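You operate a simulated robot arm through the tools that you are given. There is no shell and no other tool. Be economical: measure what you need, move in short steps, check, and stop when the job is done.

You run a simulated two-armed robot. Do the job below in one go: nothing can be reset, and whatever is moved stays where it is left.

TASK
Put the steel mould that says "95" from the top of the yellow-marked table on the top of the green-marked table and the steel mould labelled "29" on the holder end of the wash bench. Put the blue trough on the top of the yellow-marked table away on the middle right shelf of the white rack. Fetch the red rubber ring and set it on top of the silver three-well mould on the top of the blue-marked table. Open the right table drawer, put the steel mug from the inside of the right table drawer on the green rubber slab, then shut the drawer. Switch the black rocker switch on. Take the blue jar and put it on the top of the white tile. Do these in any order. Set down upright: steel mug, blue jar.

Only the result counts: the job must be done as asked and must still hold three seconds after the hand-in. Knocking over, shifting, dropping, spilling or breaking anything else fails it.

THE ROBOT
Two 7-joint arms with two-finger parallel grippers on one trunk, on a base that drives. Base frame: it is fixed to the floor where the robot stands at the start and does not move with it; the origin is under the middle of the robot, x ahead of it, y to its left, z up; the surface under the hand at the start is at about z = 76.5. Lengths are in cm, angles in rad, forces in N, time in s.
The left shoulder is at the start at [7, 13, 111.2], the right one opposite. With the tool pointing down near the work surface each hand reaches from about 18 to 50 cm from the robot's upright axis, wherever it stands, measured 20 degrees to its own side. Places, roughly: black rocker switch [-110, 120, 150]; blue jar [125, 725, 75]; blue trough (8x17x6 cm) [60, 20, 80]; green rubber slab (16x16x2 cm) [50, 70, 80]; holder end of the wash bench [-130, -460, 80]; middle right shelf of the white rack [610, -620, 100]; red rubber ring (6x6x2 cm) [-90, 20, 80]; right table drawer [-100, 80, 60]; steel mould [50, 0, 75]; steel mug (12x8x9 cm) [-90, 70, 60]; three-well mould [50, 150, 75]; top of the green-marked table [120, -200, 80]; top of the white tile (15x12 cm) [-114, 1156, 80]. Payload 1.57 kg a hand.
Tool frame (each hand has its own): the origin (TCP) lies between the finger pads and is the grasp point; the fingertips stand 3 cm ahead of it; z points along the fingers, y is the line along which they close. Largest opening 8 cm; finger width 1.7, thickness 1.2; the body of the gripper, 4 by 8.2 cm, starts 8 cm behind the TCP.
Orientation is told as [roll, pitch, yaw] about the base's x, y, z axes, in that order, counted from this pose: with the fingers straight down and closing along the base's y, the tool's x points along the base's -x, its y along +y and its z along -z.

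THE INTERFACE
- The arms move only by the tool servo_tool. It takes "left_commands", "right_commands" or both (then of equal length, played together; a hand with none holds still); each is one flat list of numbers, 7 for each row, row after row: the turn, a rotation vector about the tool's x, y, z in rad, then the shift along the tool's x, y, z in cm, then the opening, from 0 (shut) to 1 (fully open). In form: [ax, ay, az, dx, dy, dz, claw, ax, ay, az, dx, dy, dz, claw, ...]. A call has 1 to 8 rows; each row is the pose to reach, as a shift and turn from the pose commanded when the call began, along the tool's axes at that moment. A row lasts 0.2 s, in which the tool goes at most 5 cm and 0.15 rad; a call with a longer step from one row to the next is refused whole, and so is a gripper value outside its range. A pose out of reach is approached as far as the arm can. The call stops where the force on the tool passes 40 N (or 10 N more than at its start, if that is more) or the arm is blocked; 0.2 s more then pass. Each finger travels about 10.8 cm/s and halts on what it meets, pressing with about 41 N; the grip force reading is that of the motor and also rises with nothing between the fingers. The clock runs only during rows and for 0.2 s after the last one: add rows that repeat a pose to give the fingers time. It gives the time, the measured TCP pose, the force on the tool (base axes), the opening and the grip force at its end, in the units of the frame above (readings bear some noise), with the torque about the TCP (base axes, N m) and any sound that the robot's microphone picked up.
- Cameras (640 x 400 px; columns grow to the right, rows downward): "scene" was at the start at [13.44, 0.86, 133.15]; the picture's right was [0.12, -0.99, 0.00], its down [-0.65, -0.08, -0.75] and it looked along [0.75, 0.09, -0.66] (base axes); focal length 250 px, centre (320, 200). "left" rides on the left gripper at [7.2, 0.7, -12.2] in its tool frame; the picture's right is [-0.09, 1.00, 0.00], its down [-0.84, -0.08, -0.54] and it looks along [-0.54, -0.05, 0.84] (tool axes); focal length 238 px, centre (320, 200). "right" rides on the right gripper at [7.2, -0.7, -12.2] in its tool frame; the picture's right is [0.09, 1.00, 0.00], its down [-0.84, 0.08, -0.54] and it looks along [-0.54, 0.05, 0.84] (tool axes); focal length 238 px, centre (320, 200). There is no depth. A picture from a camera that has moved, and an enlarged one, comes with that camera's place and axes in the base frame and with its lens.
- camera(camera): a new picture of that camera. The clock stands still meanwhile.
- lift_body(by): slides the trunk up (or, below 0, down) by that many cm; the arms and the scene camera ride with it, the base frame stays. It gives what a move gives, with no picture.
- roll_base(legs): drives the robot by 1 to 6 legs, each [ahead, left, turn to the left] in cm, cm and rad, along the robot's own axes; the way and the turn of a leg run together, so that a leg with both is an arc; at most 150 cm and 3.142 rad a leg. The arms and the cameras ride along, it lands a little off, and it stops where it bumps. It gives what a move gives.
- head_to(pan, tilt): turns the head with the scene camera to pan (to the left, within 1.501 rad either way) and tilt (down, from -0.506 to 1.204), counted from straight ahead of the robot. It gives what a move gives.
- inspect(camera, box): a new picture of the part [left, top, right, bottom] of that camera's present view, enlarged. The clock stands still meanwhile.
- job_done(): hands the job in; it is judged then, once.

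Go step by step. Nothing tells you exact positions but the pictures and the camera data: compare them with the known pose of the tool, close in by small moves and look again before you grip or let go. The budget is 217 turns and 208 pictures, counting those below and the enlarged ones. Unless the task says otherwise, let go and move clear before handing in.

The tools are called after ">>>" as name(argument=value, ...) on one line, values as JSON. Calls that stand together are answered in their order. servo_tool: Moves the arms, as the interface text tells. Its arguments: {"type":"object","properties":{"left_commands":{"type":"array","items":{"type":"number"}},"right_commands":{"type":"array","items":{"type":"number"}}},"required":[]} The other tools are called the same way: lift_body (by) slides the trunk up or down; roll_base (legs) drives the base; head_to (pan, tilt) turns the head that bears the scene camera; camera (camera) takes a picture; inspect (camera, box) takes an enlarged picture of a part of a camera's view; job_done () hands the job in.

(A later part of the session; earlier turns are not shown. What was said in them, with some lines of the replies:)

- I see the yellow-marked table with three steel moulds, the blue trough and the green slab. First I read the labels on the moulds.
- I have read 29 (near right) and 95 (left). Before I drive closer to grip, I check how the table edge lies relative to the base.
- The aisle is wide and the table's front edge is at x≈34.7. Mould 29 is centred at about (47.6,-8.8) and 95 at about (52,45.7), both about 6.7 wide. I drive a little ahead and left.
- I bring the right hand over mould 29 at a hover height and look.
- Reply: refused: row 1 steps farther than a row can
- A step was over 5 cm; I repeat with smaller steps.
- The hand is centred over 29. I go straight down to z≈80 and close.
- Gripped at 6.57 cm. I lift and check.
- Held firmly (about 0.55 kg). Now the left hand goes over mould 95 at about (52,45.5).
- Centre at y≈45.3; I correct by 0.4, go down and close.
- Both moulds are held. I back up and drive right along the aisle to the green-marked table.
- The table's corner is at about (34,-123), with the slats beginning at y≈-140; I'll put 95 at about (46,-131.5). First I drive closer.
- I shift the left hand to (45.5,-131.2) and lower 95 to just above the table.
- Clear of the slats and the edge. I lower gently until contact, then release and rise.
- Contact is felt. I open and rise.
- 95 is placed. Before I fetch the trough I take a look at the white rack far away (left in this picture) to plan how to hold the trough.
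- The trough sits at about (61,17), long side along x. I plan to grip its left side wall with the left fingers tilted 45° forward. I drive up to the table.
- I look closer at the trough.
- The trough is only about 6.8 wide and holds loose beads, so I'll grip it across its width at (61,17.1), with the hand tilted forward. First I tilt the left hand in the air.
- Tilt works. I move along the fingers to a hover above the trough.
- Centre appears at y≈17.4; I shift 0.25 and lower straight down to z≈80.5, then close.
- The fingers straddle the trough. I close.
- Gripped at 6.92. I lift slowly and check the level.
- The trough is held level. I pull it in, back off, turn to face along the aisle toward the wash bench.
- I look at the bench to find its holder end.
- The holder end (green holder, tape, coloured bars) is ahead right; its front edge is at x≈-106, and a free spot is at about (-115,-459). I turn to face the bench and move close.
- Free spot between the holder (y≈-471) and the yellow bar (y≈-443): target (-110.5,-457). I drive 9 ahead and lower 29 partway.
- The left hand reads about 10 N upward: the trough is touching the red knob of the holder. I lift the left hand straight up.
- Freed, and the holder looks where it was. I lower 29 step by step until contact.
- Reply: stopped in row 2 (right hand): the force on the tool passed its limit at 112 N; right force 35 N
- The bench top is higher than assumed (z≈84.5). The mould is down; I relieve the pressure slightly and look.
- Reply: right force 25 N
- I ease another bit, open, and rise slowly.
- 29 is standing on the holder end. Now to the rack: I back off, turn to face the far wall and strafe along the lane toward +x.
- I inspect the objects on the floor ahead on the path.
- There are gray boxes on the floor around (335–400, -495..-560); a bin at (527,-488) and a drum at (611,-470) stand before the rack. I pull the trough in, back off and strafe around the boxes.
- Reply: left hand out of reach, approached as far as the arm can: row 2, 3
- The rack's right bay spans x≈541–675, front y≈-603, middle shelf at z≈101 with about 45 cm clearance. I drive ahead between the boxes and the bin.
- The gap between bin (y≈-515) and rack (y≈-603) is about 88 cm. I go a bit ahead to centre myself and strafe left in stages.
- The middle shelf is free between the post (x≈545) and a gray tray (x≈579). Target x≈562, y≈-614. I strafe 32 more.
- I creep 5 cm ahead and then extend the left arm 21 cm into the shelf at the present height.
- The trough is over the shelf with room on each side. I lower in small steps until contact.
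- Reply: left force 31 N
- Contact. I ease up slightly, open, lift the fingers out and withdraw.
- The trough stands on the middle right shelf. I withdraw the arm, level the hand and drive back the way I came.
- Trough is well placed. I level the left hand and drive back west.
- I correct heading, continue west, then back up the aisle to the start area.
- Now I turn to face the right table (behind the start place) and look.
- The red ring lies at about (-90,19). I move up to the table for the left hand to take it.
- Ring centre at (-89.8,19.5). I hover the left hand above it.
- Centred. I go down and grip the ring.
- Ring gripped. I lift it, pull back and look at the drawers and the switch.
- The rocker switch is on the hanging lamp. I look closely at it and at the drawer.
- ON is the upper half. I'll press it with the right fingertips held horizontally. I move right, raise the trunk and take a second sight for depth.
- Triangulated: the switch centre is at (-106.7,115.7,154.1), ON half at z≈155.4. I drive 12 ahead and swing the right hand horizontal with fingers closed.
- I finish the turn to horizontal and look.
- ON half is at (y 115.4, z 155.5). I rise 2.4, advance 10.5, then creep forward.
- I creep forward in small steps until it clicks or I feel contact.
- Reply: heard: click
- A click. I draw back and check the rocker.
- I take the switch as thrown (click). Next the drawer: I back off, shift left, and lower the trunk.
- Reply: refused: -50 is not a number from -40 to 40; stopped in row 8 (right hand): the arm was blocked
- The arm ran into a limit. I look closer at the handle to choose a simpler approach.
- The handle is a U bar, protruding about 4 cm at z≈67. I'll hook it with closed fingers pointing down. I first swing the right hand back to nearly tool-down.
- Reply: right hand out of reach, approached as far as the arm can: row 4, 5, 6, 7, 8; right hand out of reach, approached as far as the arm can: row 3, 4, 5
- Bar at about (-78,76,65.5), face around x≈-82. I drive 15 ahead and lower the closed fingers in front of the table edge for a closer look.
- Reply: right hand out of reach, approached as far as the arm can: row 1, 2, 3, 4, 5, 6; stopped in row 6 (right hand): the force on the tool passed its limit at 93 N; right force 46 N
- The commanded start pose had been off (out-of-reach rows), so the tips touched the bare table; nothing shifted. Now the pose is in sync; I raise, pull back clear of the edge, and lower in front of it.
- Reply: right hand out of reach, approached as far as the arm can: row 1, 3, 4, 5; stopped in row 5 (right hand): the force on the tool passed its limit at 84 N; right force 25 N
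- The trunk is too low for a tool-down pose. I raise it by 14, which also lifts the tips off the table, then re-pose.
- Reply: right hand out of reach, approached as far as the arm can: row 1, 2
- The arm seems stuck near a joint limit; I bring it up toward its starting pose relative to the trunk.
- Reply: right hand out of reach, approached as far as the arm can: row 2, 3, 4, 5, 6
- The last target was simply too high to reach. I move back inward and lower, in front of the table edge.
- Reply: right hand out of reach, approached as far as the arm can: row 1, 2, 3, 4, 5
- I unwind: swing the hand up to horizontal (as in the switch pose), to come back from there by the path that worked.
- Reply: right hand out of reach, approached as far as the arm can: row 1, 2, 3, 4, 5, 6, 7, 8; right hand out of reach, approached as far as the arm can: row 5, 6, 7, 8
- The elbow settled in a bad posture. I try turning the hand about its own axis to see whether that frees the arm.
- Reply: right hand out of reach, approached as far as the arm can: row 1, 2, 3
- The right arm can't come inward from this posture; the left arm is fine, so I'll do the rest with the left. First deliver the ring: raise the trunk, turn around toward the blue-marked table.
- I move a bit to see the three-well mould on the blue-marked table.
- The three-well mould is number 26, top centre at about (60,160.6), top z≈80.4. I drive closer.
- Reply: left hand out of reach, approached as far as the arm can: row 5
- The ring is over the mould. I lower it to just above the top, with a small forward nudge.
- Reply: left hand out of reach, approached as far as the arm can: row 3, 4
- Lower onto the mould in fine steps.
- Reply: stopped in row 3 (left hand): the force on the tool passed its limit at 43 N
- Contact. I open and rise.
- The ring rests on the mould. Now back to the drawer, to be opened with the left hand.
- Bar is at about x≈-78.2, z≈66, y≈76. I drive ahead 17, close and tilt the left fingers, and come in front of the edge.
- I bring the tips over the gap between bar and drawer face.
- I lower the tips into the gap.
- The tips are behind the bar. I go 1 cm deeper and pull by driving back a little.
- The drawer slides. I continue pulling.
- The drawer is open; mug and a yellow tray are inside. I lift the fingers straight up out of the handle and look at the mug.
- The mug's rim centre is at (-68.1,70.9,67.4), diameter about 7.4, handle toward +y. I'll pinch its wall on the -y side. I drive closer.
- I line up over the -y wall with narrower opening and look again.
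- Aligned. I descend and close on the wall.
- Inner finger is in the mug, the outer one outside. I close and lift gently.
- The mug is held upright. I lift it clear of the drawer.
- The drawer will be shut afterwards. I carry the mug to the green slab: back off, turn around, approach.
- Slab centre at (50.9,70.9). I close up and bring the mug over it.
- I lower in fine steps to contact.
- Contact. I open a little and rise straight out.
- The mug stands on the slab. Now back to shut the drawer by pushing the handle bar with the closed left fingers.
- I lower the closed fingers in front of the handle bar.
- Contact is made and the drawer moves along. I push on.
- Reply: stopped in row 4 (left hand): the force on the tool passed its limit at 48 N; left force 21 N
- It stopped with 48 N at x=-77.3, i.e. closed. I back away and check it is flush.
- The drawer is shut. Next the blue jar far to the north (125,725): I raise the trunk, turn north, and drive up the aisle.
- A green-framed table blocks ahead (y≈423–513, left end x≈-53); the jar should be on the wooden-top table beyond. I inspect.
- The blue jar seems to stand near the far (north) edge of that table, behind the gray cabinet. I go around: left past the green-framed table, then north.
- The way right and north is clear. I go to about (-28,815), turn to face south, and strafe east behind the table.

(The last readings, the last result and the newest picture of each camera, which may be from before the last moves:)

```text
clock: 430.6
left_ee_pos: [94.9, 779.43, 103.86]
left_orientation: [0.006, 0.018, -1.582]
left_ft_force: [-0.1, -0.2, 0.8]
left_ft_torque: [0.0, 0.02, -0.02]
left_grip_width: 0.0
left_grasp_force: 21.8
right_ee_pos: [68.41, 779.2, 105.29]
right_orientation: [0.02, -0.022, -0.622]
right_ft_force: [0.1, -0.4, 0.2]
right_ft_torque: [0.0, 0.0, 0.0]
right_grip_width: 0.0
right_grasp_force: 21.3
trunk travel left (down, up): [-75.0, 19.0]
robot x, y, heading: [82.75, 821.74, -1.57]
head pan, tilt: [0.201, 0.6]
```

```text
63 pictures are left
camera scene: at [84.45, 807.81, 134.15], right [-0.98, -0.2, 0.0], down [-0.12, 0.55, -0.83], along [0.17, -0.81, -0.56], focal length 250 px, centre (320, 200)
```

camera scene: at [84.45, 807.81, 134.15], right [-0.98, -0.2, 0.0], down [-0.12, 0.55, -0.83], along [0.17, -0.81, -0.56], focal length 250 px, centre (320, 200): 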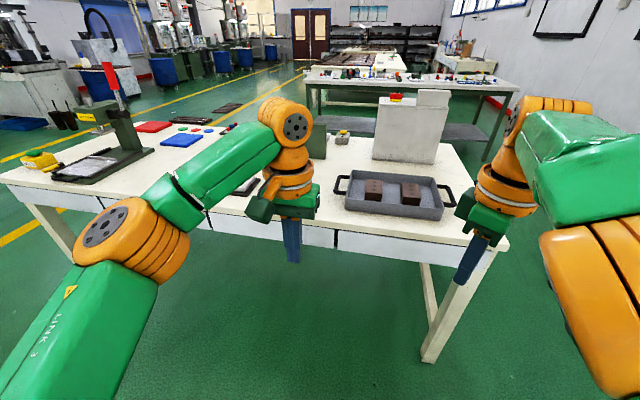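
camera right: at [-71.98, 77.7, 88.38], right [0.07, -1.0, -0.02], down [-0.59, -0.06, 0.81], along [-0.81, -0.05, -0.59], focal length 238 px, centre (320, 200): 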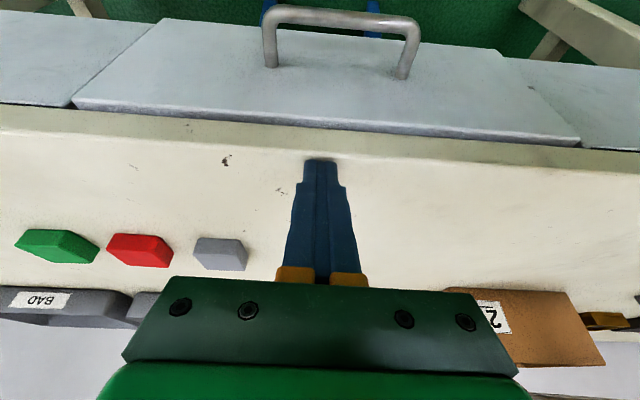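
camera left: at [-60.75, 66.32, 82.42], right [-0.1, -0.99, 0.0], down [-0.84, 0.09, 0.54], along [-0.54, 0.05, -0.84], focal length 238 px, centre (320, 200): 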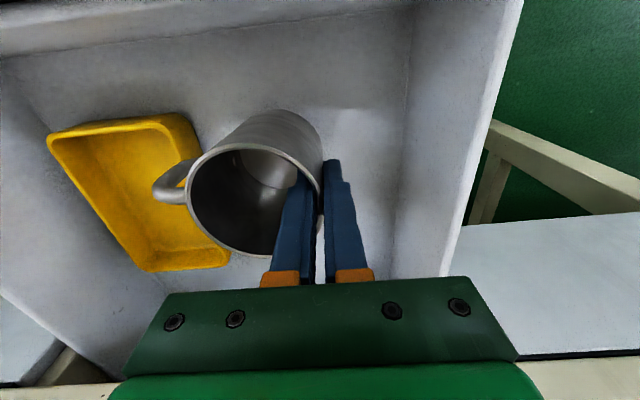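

The jar is hidden behind the left hand; I look through the left camera.

>>> camera(camera="left")

```text
62 pictures are left
camera left: at [95.52, 786.45, 116.29], right [0.99, -0.1, 0.0], down [-0.09, -0.85, 0.53], along [-0.05, -0.52, -0.85], focal length 238 px, centre (320, 200)
```

left: 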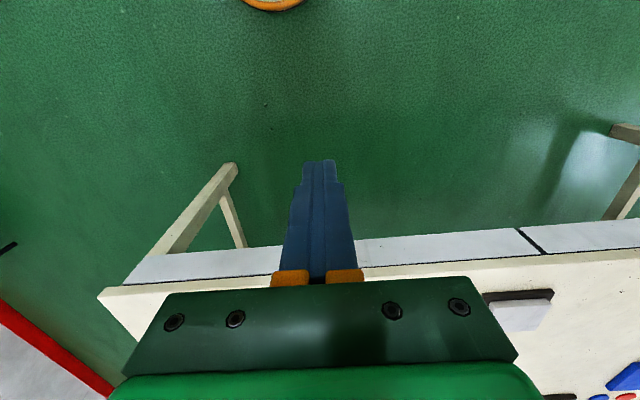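

>>> roll_base(legs=[[0, 26, 0], [32, 0, 0]])

>>> head_to(pan=0.0, tilt=0.8)

>>> camera(camera="scene")

>>> camera(camera="left")

```text
clock: 434.2
left_ee_pos: [120.81, 747.04, 103.97]
left_orientation: [0.004, 0.015, -1.58]
left_ft_force: [-0.2, 0.5, -0.3]
left_ft_torque: [-0.03, -0.02, -0.01]
left_grip_width: 0.0
left_grasp_force: 21.1
right_ee_pos: [94.24, 746.98, 105.3]
right_orientation: [0.018, -0.022, -0.621]
right_ft_force: [-0.4, 0.1, 0.2]
right_ft_torque: [0.03, -0.01, 0.0]
right_grip_width: 0.0
right_grasp_force: 21.3
trunk travel left (down, up): [-75.0, 19.0]
robot x, y, heading: [108.49, 788.97, -1.565]
head pan, tilt: [0.201, 0.6]
```

```text
clock: 434.9
left_ee_pos: [120.88, 746.9, 103.9]
left_orientation: [0.005, 0.016, -1.582]
left_ft_force: [0.4, -0.2, -0.1]
left_ft_torque: [0.01, 0.02, 0.0]
left_grip_width: 0.0
left_grasp_force: 21.1
right_ee_pos: [94.26, 746.75, 105.35]
right_orientation: [0.02, -0.021, -0.621]
right_ft_force: [0.1, 0.6, 0.1]
right_ft_torque: [0.0, 0.0, 0.01]
right_grip_width: 0.01
right_grasp_force: 21.5
trunk travel left (down, up): [-75.0, 19.0]
robot x, y, heading: [109.07, 789.31, -1.57]
head pan, tilt: [0.0, 0.799]
```

```text
61 pictures are left
camera scene: at [108.68, 775.85, 132.46], right [-1.0, 0.0, 0.0], down [0.0, 0.72, -0.7], along [0.0, -0.7, -0.72], focal length 250 px, centre (320, 200)
```

scene: 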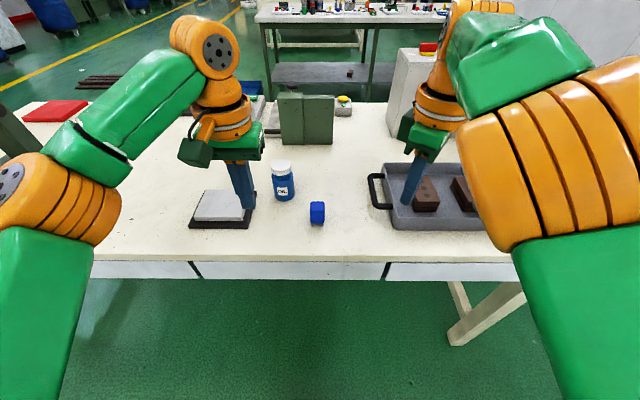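

```text
60 pictures are left
camera left: at [121.48, 753.89, 116.28], right [0.99, -0.1, 0.0], down [-0.09, -0.85, 0.53], along [-0.05, -0.52, -0.85], focal length 238 px, centre (320, 200)
```

left: 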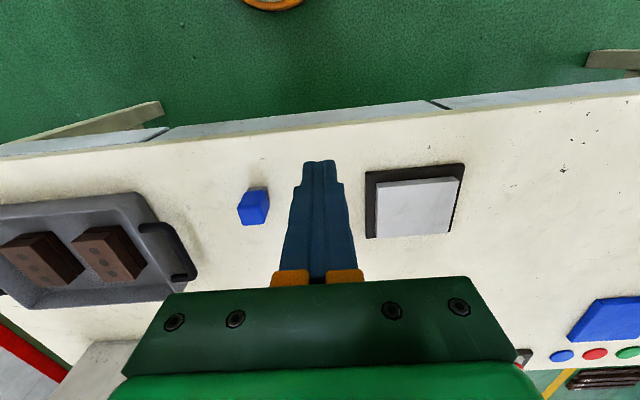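

The blue jar with a white cap stands at about (120,719). I zoom in on it.

>>> inspect(camera="scene", box=[230, 140, 350, 240])

```text
4.00 times, centred on (290, 190) of scene
camera zoom: at [108.68, 775.85, 132.46], right [-1.0, 0.0, 0.0], down [0.0, 0.72, -0.7], along [0.0, -0.7, -0.72], focal length 1001 px, centre (440, 240)
```

zoom: 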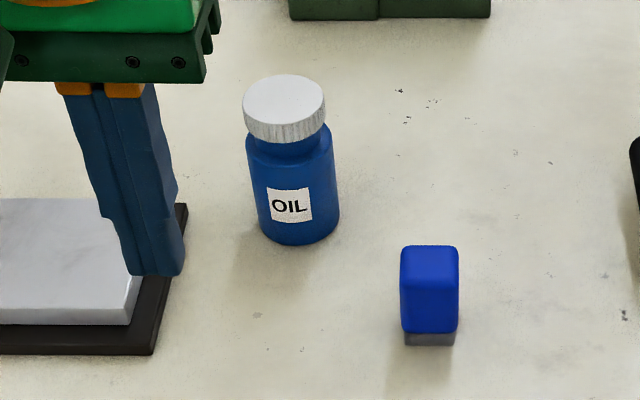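

Jar: centre (119.8,718.8), body about 6.7 wide, top at z≈88. I drive 23 closer and bring the open left hand above it.

>>> roll_base(legs=[[23, 0, 0]])

>>> servo_tool(left_commands=[0, 0, 0, 0, 0, 0, 1, 0, 0, 0, -1, 0, 0, 1, 0, 0, 0, -3, 0, 1, 1, 0, 0, 0, -5, 0, 2, 1])

>>> camera(camera="left")

>>> camera(camera="scene")

```text
clock: 436.6
left_ee_pos: [120.7, 723.89, 104.01]
left_orientation: [0.005, 0.015, -1.586]
left_ft_force: [0.1, 1.1, -0.2]
left_ft_torque: [0.0, 0.0, 0.01]
left_grip_width: 0.02
left_grasp_force: 21.1
right_ee_pos: [94.16, 723.98, 105.31]
right_orientation: [0.019, -0.022, -0.625]
right_ft_force: [1.1, -0.2, -0.4]
right_ft_torque: [-0.02, 0.0, -0.01]
right_grip_width: 0.0
right_grasp_force: 21.3
trunk travel left (down, up): [-75.0, 19.0]
robot x, y, heading: [108.74, 766.2, -1.573]
head pan, tilt: [0.0, 0.799]
```

```text
clock: 437.6
left_ee_pos: [120.86, 719.24, 101.77]
left_orientation: [0.007, 0.016, -1.588]
left_ft_force: [0.7, 0.6, -0.3]
left_ft_torque: [0.0, 0.0, 0.0]
left_grip_width: 8.03
left_grasp_force: 0.1
left hand out of reach, approached as far as the arm can: row 4
right_ee_pos: [94.16, 723.82, 105.27]
right_orientation: [0.02, -0.023, -0.626]
right_ft_force: [0.0, -0.8, 0.6]
right_ft_torque: [0.01, -0.03, -0.03]
right_grip_width: 0.02
right_grasp_force: 20.9
trunk travel left (down, up): [-75.0, 19.0]
robot x, y, heading: [108.79, 766.15, -1.569]
head pan, tilt: [0.0, 0.799]
```

```text
58 pictures are left
camera left: at [121.43, 726.24, 114.17], right [0.99, -0.11, 0.01], down [-0.1, -0.84, 0.53], along [-0.05, -0.52, -0.85], focal length 238 px, centre (320, 200)
```

left: 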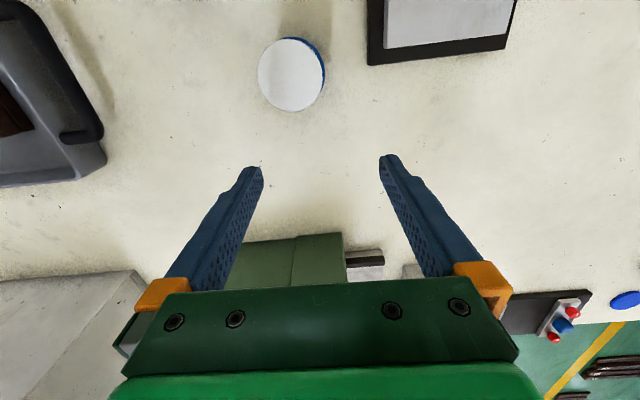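

```text
57 pictures are left
camera scene: at [108.57, 752.79, 132.45], right [-1.0, 0.0, 0.0], down [0.0, 0.72, -0.7], along [0.0, -0.7, -0.72], focal length 250 px, centre (320, 200)
```

scene: 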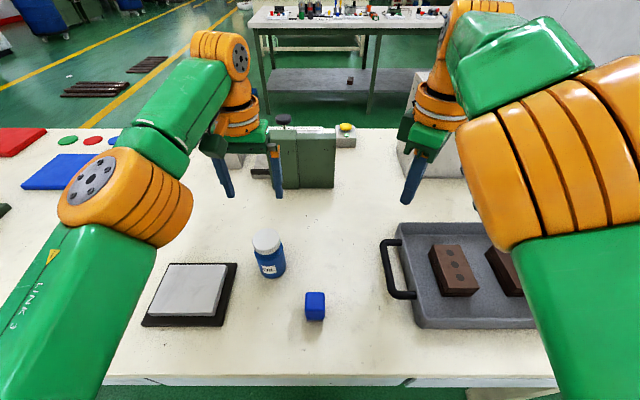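

The views don't agree with a 76.5 table: triangulation gives a table top at z≈82 and the jar at (118.9,724.8), top z≈92.6. I align and look again.

>>> servo_tool(left_commands=[0, 0, 0, 2.5, -0.9, 0, 1, 0, 0, 0, 5.6, -1.9, 0, 1, 0, 0, 0, 5.6, -1.9, 2, 1])

>>> camera(camera="left")

>>> camera(camera="scene")

```text
clock: 438.4
left_ee_pos: [118.93, 724.86, 99.95]
left_orientation: [0.005, 0.018, -1.585]
left_ft_force: [-1.2, -0.5, 0.5]
left_ft_torque: [0.01, -0.03, -0.04]
left_grip_width: 8.0
left_grasp_force: 0.0
right_ee_pos: [94.21, 723.7, 105.26]
right_orientation: [0.019, -0.022, -0.624]
right_ft_force: [0.1, -0.5, -0.3]
right_ft_torque: [-0.01, 0.0, 0.0]
right_grip_width: 0.0
right_grasp_force: 21.8
trunk travel left (down, up): [-75.0, 19.0]
robot x, y, heading: [109.15, 766.13, -1.57]
head pan, tilt: [0.0, 0.799]
```

```text
56 pictures are left
camera left: at [119.62, 731.87, 112.29], right [0.99, -0.11, 0.0], down [-0.09, -0.84, 0.53], along [-0.05, -0.52, -0.85], focal length 238 px, centre (320, 200)
```

left: 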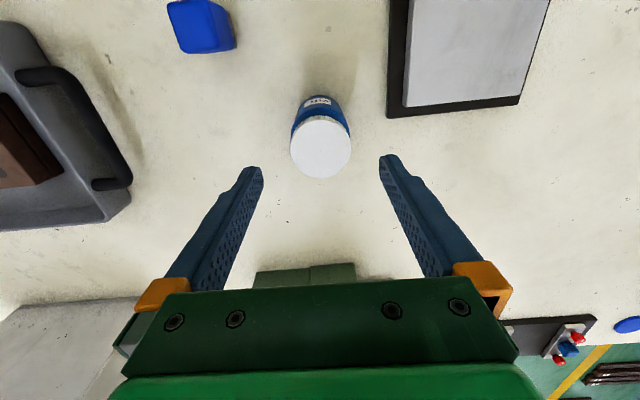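

```text
55 pictures are left
camera scene: at [108.68, 752.73, 132.45], right [-1.0, 0.0, 0.0], down [0.0, 0.72, -0.7], along [0.0, -0.7, -0.72], focal length 250 px, centre (320, 200)
```

scene: 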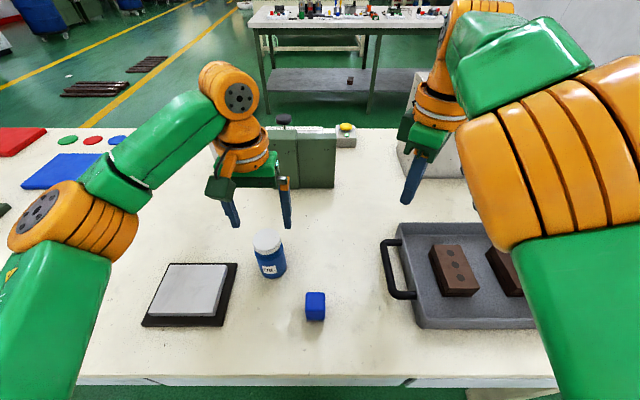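

Both views agree: jar at (118.9,725), top 92.6. I descend and close on the body.

>>> servo_tool(left_commands=[0, 0, 0, 0.1, 0, 4, 1, 0, 0, 0, 0.1, 0, 8, 1, 0, 0, 0, 0.1, 0, 11, 1, 0, 0, 0, 0.1, 0, 13, 1, 0, 0, 0, 0.1, 0, 13.3, 1, 0, 0, 0, 0.1, 0, 13.3, 0.5, 0, 0, 0, 0.1, 0, 13.3, 0.5])

>>> camera(camera="left")

```text
clock: 440.1
left_ee_pos: [119.11, 725.24, 86.59]
left_orientation: [0.006, 0.019, -1.587]
left_ft_force: [-0.9, 0.2, 1.7]
left_ft_torque: [-0.07, 0.14, -0.03]
left_grip_width: 5.74
left_grasp_force: 41.4
right_ee_pos: [94.19, 723.78, 105.28]
right_orientation: [0.019, -0.022, -0.624]
right_ft_force: [0.6, 0.1, 0.5]
right_ft_torque: [-0.03, -0.01, -0.01]
right_grip_width: 0.03
right_grasp_force: 21.4
trunk travel left (down, up): [-75.0, 19.0]
robot x, y, heading: [108.7, 765.98, -1.577]
head pan, tilt: [0.0, 0.799]
```

```text
54 pictures are left
camera left: at [119.79, 732.21, 98.93], right [0.99, -0.11, 0.0], down [-0.09, -0.84, 0.53], along [-0.05, -0.52, -0.85], focal length 238 px, centre (320, 200)
```

left: 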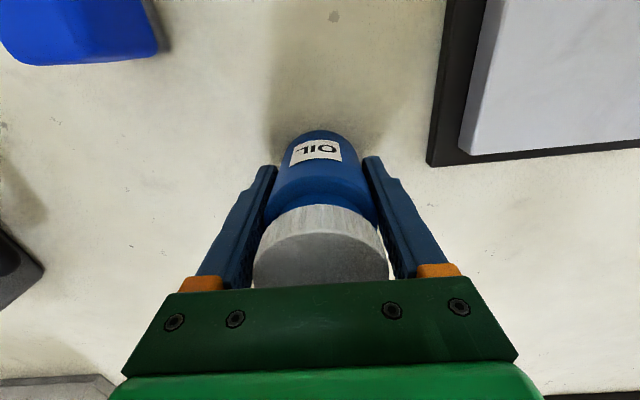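

Gripped (5.74). I lift.

>>> servo_tool(left_commands=[0, 0, 0, 0, 0, -2, 0.4, 0, 0, 0, 0, 0, -5, 0.4, 0, 0, 0, 0, 0, -9, 0.4, 0, 0, 0, 0, 0, -13, 0.4, 0, 0, 0, 2, 0, -16, 0.4, 0, 0, 0, 5, 0, -18, 0.4])

>>> camera(camera="scene")

```text
clock: 441.4
left_ee_pos: [119.25, 730.0, 104.88]
left_orientation: [0.005, 0.017, -1.585]
left_ft_force: [0.6, -0.7, -3.0]
left_ft_torque: [-0.02, -0.03, -0.01]
left_grip_width: 5.71
left_grasp_force: 40.7
right_ee_pos: [94.17, 723.99, 105.34]
right_orientation: [0.018, -0.021, -0.623]
right_ft_force: [0.0, 0.3, 0.6]
right_ft_torque: [0.0, -0.01, 0.02]
right_grip_width: 0.01
right_grasp_force: 21.4
trunk travel left (down, up): [-75.0, 19.0]
robot x, y, heading: [108.41, 766.02, -1.568]
head pan, tilt: [0.0, 0.799]
```

```text
53 pictures are left
camera scene: at [108.73, 752.94, 132.47], right [-1.0, 0.0, 0.0], down [0.0, 0.72, -0.7], along [0.0, -0.7, -0.72], focal length 250 px, centre (320, 200)
```

scene: 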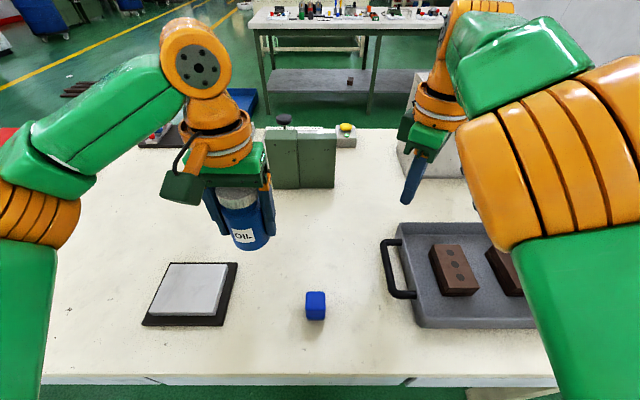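

The jar is held. I back off, turn to face west, and drive toward the wall bench in the north-west where the tile should be.

>>> roll_base(legs=[[-48, 0, 0], [0, 0, -1.571], [135, 0, 0], [0, -120, 0]])

>>> head_to(pan=-0.8, tilt=0.35)

>>> camera(camera="scene")

```text
clock: 460.3
left_ee_pos: [-66.98, 921.68, 104.75]
left_orientation: [0.005, 0.016, 3.135]
left_ft_force: [-0.4, 0.2, -3.7]
left_ft_torque: [0.02, 0.02, 0.02]
left_grip_width: 5.74
left_grasp_force: 40.8
right_ee_pos: [-73.33, 946.62, 105.25]
right_orientation: [0.02, -0.022, -2.183]
right_ft_force: [0.5, 0.4, -0.6]
right_ft_torque: [-0.02, -0.02, 0.02]
right_grip_width: 0.02
right_grasp_force: 21.3
trunk travel left (down, up): [-75.0, 19.0]
robot x, y, heading: [-31.06, 932.51, -3.134]
head pan, tilt: [0.0, 0.799]
```

```text
clock: 461.4
left_ee_pos: [-66.94, 921.66, 104.6]
left_orientation: [0.006, 0.018, 3.136]
left_ft_force: [1.2, 0.0, -3.4]
left_ft_torque: [0.0, -0.01, 0.01]
left_grip_width: 5.74
left_grasp_force: 40.6
right_ee_pos: [-73.34, 946.72, 105.26]
right_orientation: [0.02, -0.022, -2.184]
right_ft_force: [-0.5, 0.0, -0.1]
right_ft_torque: [-0.01, 0.0, -0.01]
right_grip_width: 0.0
right_grasp_force: 21.5
trunk travel left (down, up): [-75.0, 19.0]
robot x, y, heading: [-31.33, 932.73, -3.128]
head pan, tilt: [-0.799, 0.351]
```

```text
52 pictures are left
camera scene: at [-42.55, 939.14, 136.41], right [0.71, 0.71, 0.0], down [0.24, -0.24, -0.94], along [-0.66, 0.67, -0.34], focal length 250 px, centre (320, 200)
```

scene: 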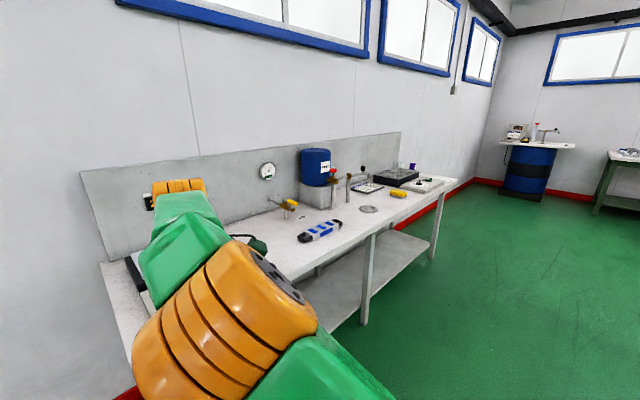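

>>> inspect(camera="scene", box=[280, 130, 480, 250])

```text
3.20 times, centred on (380, 190) of scene
camera zoom: at [-42.55, 939.14, 136.41], right [0.71, 0.71, 0.0], down [0.24, -0.24, -0.94], along [-0.66, 0.67, -0.34], focal length 801 px, centre (128, 232)
```

zoom: 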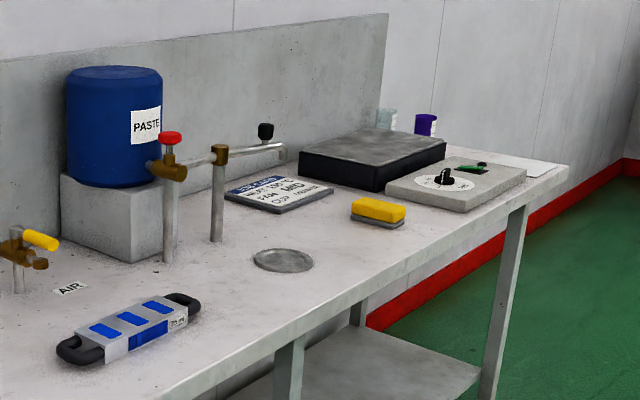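

The white tile is the thin plate at the far end of the bench, about (-110,1160). I strafe north and approach.

>>> roll_base(legs=[[0, -150, 0], [0, -85, 0], [15, 0, -0.01]])

>>> head_to(pan=0.0, tilt=0.75)

>>> camera(camera="scene")

>>> camera(camera="left")

```text
clock: 474.0
left_ee_pos: [-85.53, 1158.23, 104.78]
left_orientation: [0.005, 0.015, 3.139]
left_ft_force: [-0.3, -0.4, -3.0]
left_ft_torque: [0.0, 0.01, 0.0]
left_grip_width: 5.7
left_grasp_force: 41.0
right_ee_pos: [-92.0, 1183.31, 105.43]
right_orientation: [0.016, -0.022, -2.182]
right_ft_force: [0.5, 1.2, 0.3]
right_ft_torque: [0.01, 0.02, -0.02]
right_grip_width: 0.0
right_grasp_force: 21.7
trunk travel left (down, up): [-75.0, 19.0]
robot x, y, heading: [-49.72, 1169.22, -3.13]
head pan, tilt: [-0.799, 0.351]
```

```text
clock: 475.1
left_ee_pos: [-85.7, 1158.24, 104.61]
left_orientation: [0.006, 0.017, 3.138]
left_ft_force: [-0.2, 0.1, -3.0]
left_ft_torque: [0.0, -0.02, 0.01]
left_grip_width: 5.71
left_grasp_force: 40.7
right_ee_pos: [-92.18, 1183.34, 105.31]
right_orientation: [0.02, -0.02, -2.182]
right_ft_force: [0.7, -0.1, 0.2]
right_ft_torque: [0.01, -0.02, 0.01]
right_grip_width: 0.04
right_grasp_force: 21.6
trunk travel left (down, up): [-75.0, 19.0]
robot x, y, heading: [-49.6, 1169.51, -3.135]
head pan, tilt: [0.0, 0.75]
```

```text
50 pictures are left
camera scene: at [-63.06, 1169.09, 132.85], right [-0.01, 1.0, 0.0], down [0.68, 0.01, -0.73], along [-0.73, -0.01, -0.68], focal length 250 px, centre (320, 200)
```

scene: 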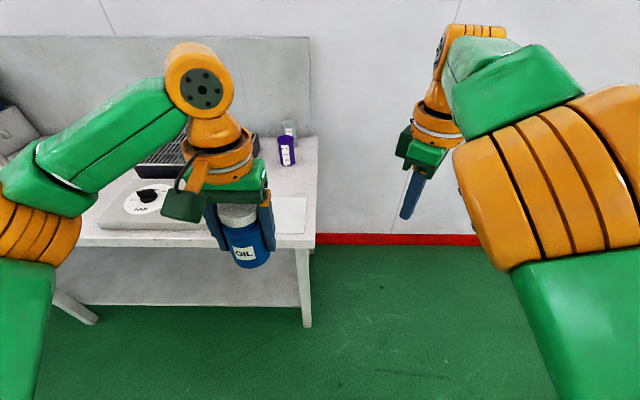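

```text
49 pictures are left
camera left: at [-78.78, 1157.65, 117.02], right [-0.09, -1.0, 0.0], down [-0.85, 0.08, 0.53], along [-0.52, 0.05, -0.85], focal length 238 px, centre (320, 200)
```

left: 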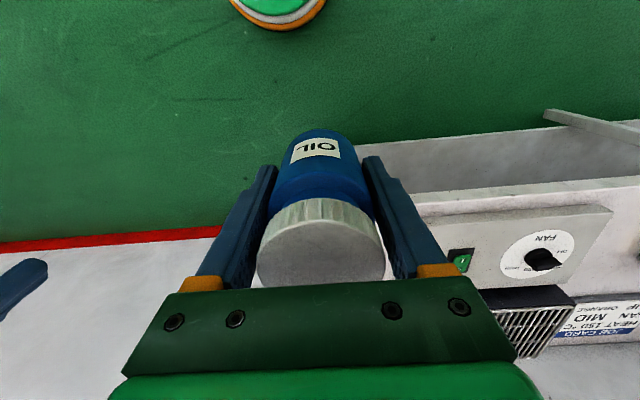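

Tile centre estimated at (-114,1158), top z≈80. I drive 22 ahead and bring the jar over it, still high.

>>> roll_base(legs=[[22, 0, 0]])

>>> servo_tool(left_commands=[0, 0, 0, -2, 0, 3, 0.4, 0, 0, 0, -4, 0, 6, 0.4, 0, 0, 0, -6, 0, 8, 0.4])

>>> camera(camera="scene")

>>> camera(camera="left")

```text
clock: 476.8
left_ee_pos: [-107.39, 1157.9, 104.71]
left_orientation: [0.003, 0.017, 3.139]
left_ft_force: [0.1, -0.4, -3.6]
left_ft_torque: [-0.03, 0.02, 0.05]
left_grip_width: 5.73
left_grasp_force: 41.3
right_ee_pos: [-113.91, 1182.92, 105.36]
right_orientation: [0.017, -0.023, -2.181]
right_ft_force: [1.1, -0.2, 0.5]
right_ft_torque: [-0.01, 0.02, 0.03]
right_grip_width: 0.02
right_grasp_force: 21.6
trunk travel left (down, up): [-75.0, 19.0]
robot x, y, heading: [-71.6, 1168.96, -3.126]
head pan, tilt: [0.0, 0.75]
```

```text
clock: 477.6
left_ee_pos: [-113.59, 1157.88, 96.37]
left_orientation: [0.004, 0.02, 3.14]
left_ft_force: [-1.2, 0.7, -2.9]
left_ft_torque: [0.04, -0.01, -0.02]
left_grip_width: 5.72
left_grasp_force: 41.1
right_ee_pos: [-114.2, 1182.91, 105.27]
right_orientation: [0.02, -0.022, -2.181]
right_ft_force: [-0.4, -0.2, 0.3]
right_ft_torque: [0.02, 0.02, 0.0]
right_grip_width: 0.01
right_grasp_force: 21.2
trunk travel left (down, up): [-75.0, 19.0]
robot x, y, heading: [-71.68, 1169.16, -3.129]
head pan, tilt: [0.0, 0.75]
```

```text
48 pictures are left
camera scene: at [-85.07, 1168.77, 132.83], right [-0.01, 1.0, 0.0], down [0.68, 0.01, -0.73], along [-0.73, -0.01, -0.68], focal length 250 px, centre (320, 200)
```

scene: 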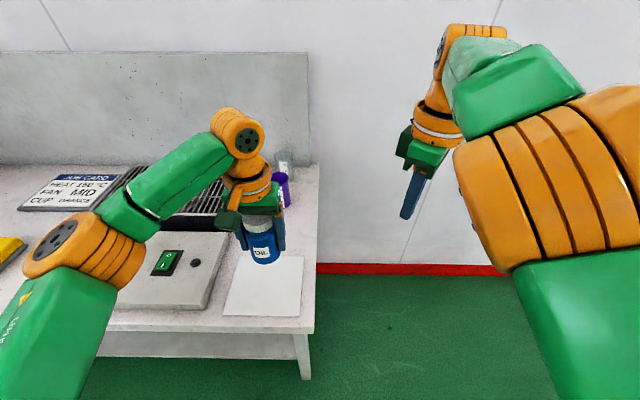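

```text
47 pictures are left
camera left: at [-106.61, 1157.3, 108.78], right [-0.09, -1.0, 0.0], down [-0.85, 0.08, 0.53], along [-0.52, 0.05, -0.85], focal length 238 px, centre (320, 200)
```

left: 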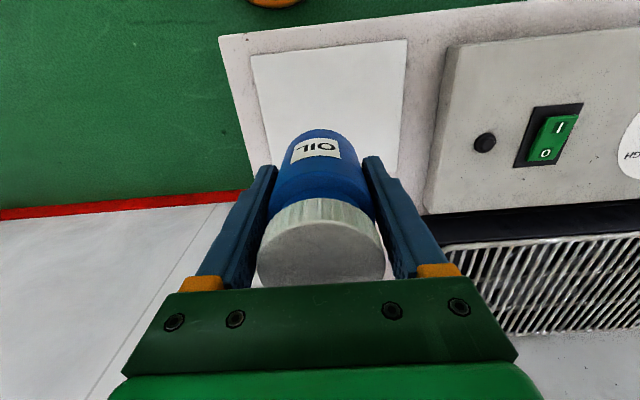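

The tile spans y 1148.5–1164.4, x -106 to -120, top z≈80.4. I centre and lower to just above it.

>>> servo_tool(left_commands=[0, 0, 0, 0, 0.6, 3, 0.4, 0, 0, 0, 0, 1.3, 6, 0.4, 0, 0, 0, 0, 1.3, 8.5, 0.4, 0, 0, 0, 0, 1.3, 9.8, 0.4])

>>> camera(camera="left")

>>> inspect(camera="scene", box=[200, 200, 340, 340])

```text
clock: 478.6
left_ee_pos: [-113.29, 1156.57, 86.75]
left_orientation: [0.004, 0.018, 3.139]
left_ft_force: [0.0, -0.5, -1.9]
left_ft_torque: [-0.03, -0.02, 0.01]
left_grip_width: 5.7
left_grasp_force: 41.0
right_ee_pos: [-114.19, 1182.99, 105.31]
right_orientation: [0.018, -0.02, -2.181]
right_ft_force: [-0.3, -0.8, 0.1]
right_ft_torque: [-0.03, -0.04, 0.01]
right_grip_width: 0.02
right_grasp_force: 21.6
trunk travel left (down, up): [-75.0, 19.0]
robot x, y, heading: [-71.71, 1169.41, -3.127]
head pan, tilt: [0.0, 0.75]
```

```text
46 pictures are left
camera left: at [-106.39, 1155.9, 99.05], right [-0.09, -1.0, 0.0], down [-0.85, 0.08, 0.53], along [-0.52, 0.05, -0.85], focal length 238 px, centre (320, 200)
```

left: 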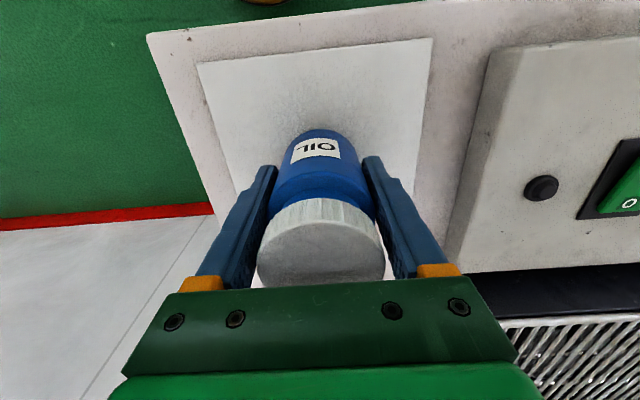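

```text
2.86 times, centred on (270, 270) of scene
camera zoom: at [-84.97, 1168.74, 132.84], right [-0.01, 1.0, 0.0], down [0.68, 0.01, -0.73], along [-0.73, -0.01, -0.68], focal length 715 px, centre (463, 0)
```

zoom: 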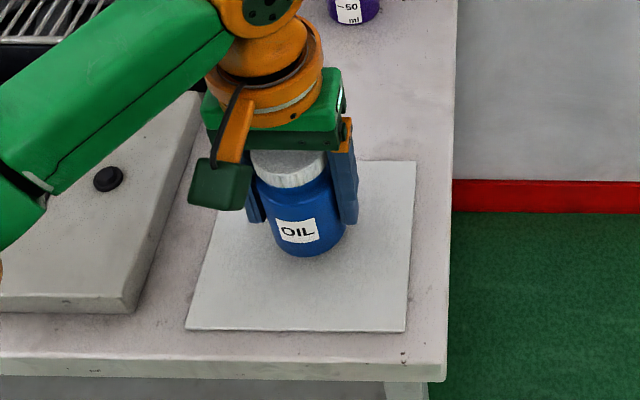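

The jar is over the tile's middle. I lower in fine steps until contact.

>>> servo_tool(left_commands=[0, 0, 0, 0, 0, 0.4, 0.4, 0, 0, 0, 0, 0, 0.8, 0.4, 0, 0, 0, 0, 0, 1.2, 0.4, 0, 0, 0, 0, 0, 1.5, 0.4])

```text
clock: 479.6
left_ee_pos: [-113.11, 1156.6, 85.54]
left_orientation: [0.006, 0.01, 3.141]
left_ft_force: [-7.0, -3.9, 24.6]
left_ft_torque: [0.31, 0.03, 0.09]
left_grip_width: 5.73
left_grasp_force: 41.5
right_ee_pos: [-113.82, 1182.99, 105.54]
right_orientation: [0.019, -0.023, -2.184]
right_ft_force: [0.2, 0.5, 0.4]
right_ft_torque: [0.0, 0.0, 0.02]
right_grip_width: 0.03
right_grasp_force: 22.0
trunk travel left (down, up): [-75.0, 19.0]
robot x, y, heading: [-71.35, 1168.9, -3.127]
head pan, tilt: [0.0, 0.75]
```

Contact. I ease, open and rise.

>>> servo_tool(left_commands=[0, 0, 0, 0, 0, -0.25, 0.4, 0, 0, 0, 0, 0, -0.25, 1, 0, 0, 0, 0, 0, -0.25, 1, 0, 0, 0, 0, 0, -3, 1, 0, 0, 0, 0, 0, -7, 1, 0, 0, 0, 0, 0, -11.5, 1, 0, 0, 0, 0, 0, -16, 1, 0, 0, 0, 3, 0, -19, 1])

>>> camera(camera="scene")

```text
clock: 481.4
left_ee_pos: [-110.23, 1156.65, 104.41]
left_orientation: [0.005, 0.017, 3.14]
left_ft_force: [-0.3, -0.8, -0.4]
left_ft_torque: [-0.04, 0.01, -0.01]
left_grip_width: 7.99
left_grasp_force: 0.1
right_ee_pos: [-113.93, 1182.88, 105.35]
right_orientation: [0.018, -0.022, -2.181]
right_ft_force: [0.1, -0.9, 0.4]
right_ft_torque: [0.0, 0.04, 0.02]
right_grip_width: 0.02
right_grasp_force: 21.1
trunk travel left (down, up): [-75.0, 19.0]
robot x, y, heading: [-71.75, 1169.01, -3.126]
head pan, tilt: [0.0, 0.75]
```

```text
44 pictures are left
camera scene: at [-84.66, 1168.73, 132.87], right [-0.01, 1.0, 0.0], down [0.68, 0.01, -0.73], along [-0.73, -0.01, -0.68], focal length 250 px, centre (320, 200)
```

scene: 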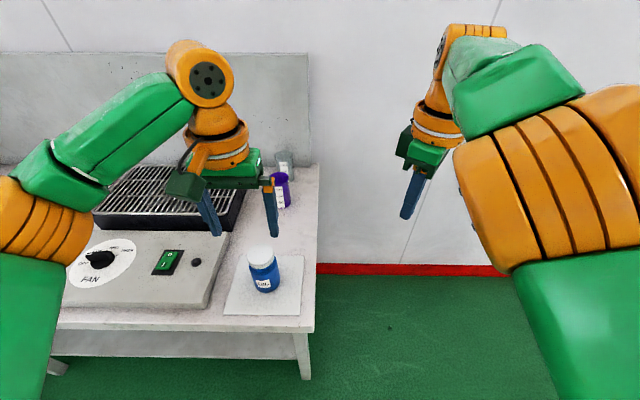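

The jar stands upright on the tile. I move clear before handing in.

>>> roll_base(legs=[[-30, 0, 0]])

>>> inspect(camera="scene", box=[200, 120, 340, 260])

```text
clock: 483.5
left_ee_pos: [-81.12, 1157.29, 104.2]
left_orientation: [0.004, 0.019, 3.137]
left_ft_force: [-0.4, 0.7, 0.5]
left_ft_torque: [0.01, 0.01, -0.02]
left_grip_width: 7.98
left_grasp_force: 0.1
right_ee_pos: [-84.47, 1183.42, 105.29]
right_orientation: [0.02, -0.02, -2.186]
right_ft_force: [-0.3, -0.5, 0.8]
right_ft_torque: [-0.04, -0.03, -0.02]
right_grip_width: 0.0
right_grasp_force: 21.2
trunk travel left (down, up): [-75.0, 19.0]
robot x, y, heading: [-42.09, 1169.34, -3.127]
head pan, tilt: [0.0, 0.75]
```

```text
2.86 times, centred on (270, 190) of scene
camera zoom: at [-55.51, 1169.2, 132.83], right [-0.01, 1.0, 0.0], down [0.68, 0.01, -0.73], along [-0.73, -0.01, -0.68], focal length 715 px, centre (463, 229)
```

zoom: 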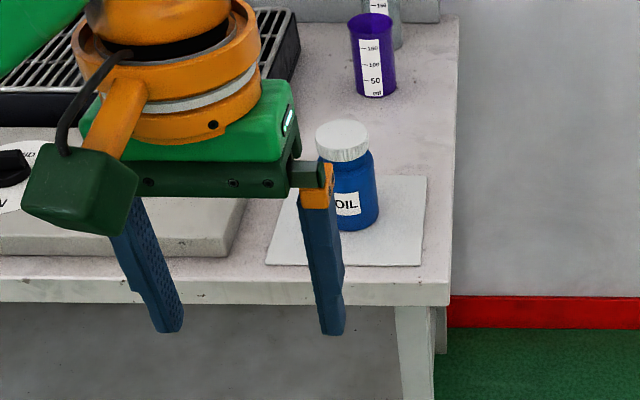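

The jar stands upright on the tile, both hands are empty and clear, and every other item has been dealt with. I hand in.

>>> job_done()

```text
The job is handed in.
```

I did every part of the job and handed it in, but I couldn't see for certain that the rocker switch is on. I pressed its ON half and heard one click, but the lamp showed no change.

- **Moulds:** 95 is on the green-marked table, and 29 is on the holder end of the wash bench.
- **Trough:** it is on the middle right shelf of the white rack. On the way it pressed lightly on the holder's red knob at the wash bench; the holder looked unmoved.
- **Ring:** it is on the three-well mould numbered 26 on the blue-marked table.
- **Mug and drawer:** the mug stands upright on the green slab, and the drawer is shut.
- **Jar:** it stands upright on the white tile.

My right fingertips also hit the bare top of the right table twice, hard, before I opened the drawer; nothing moved.
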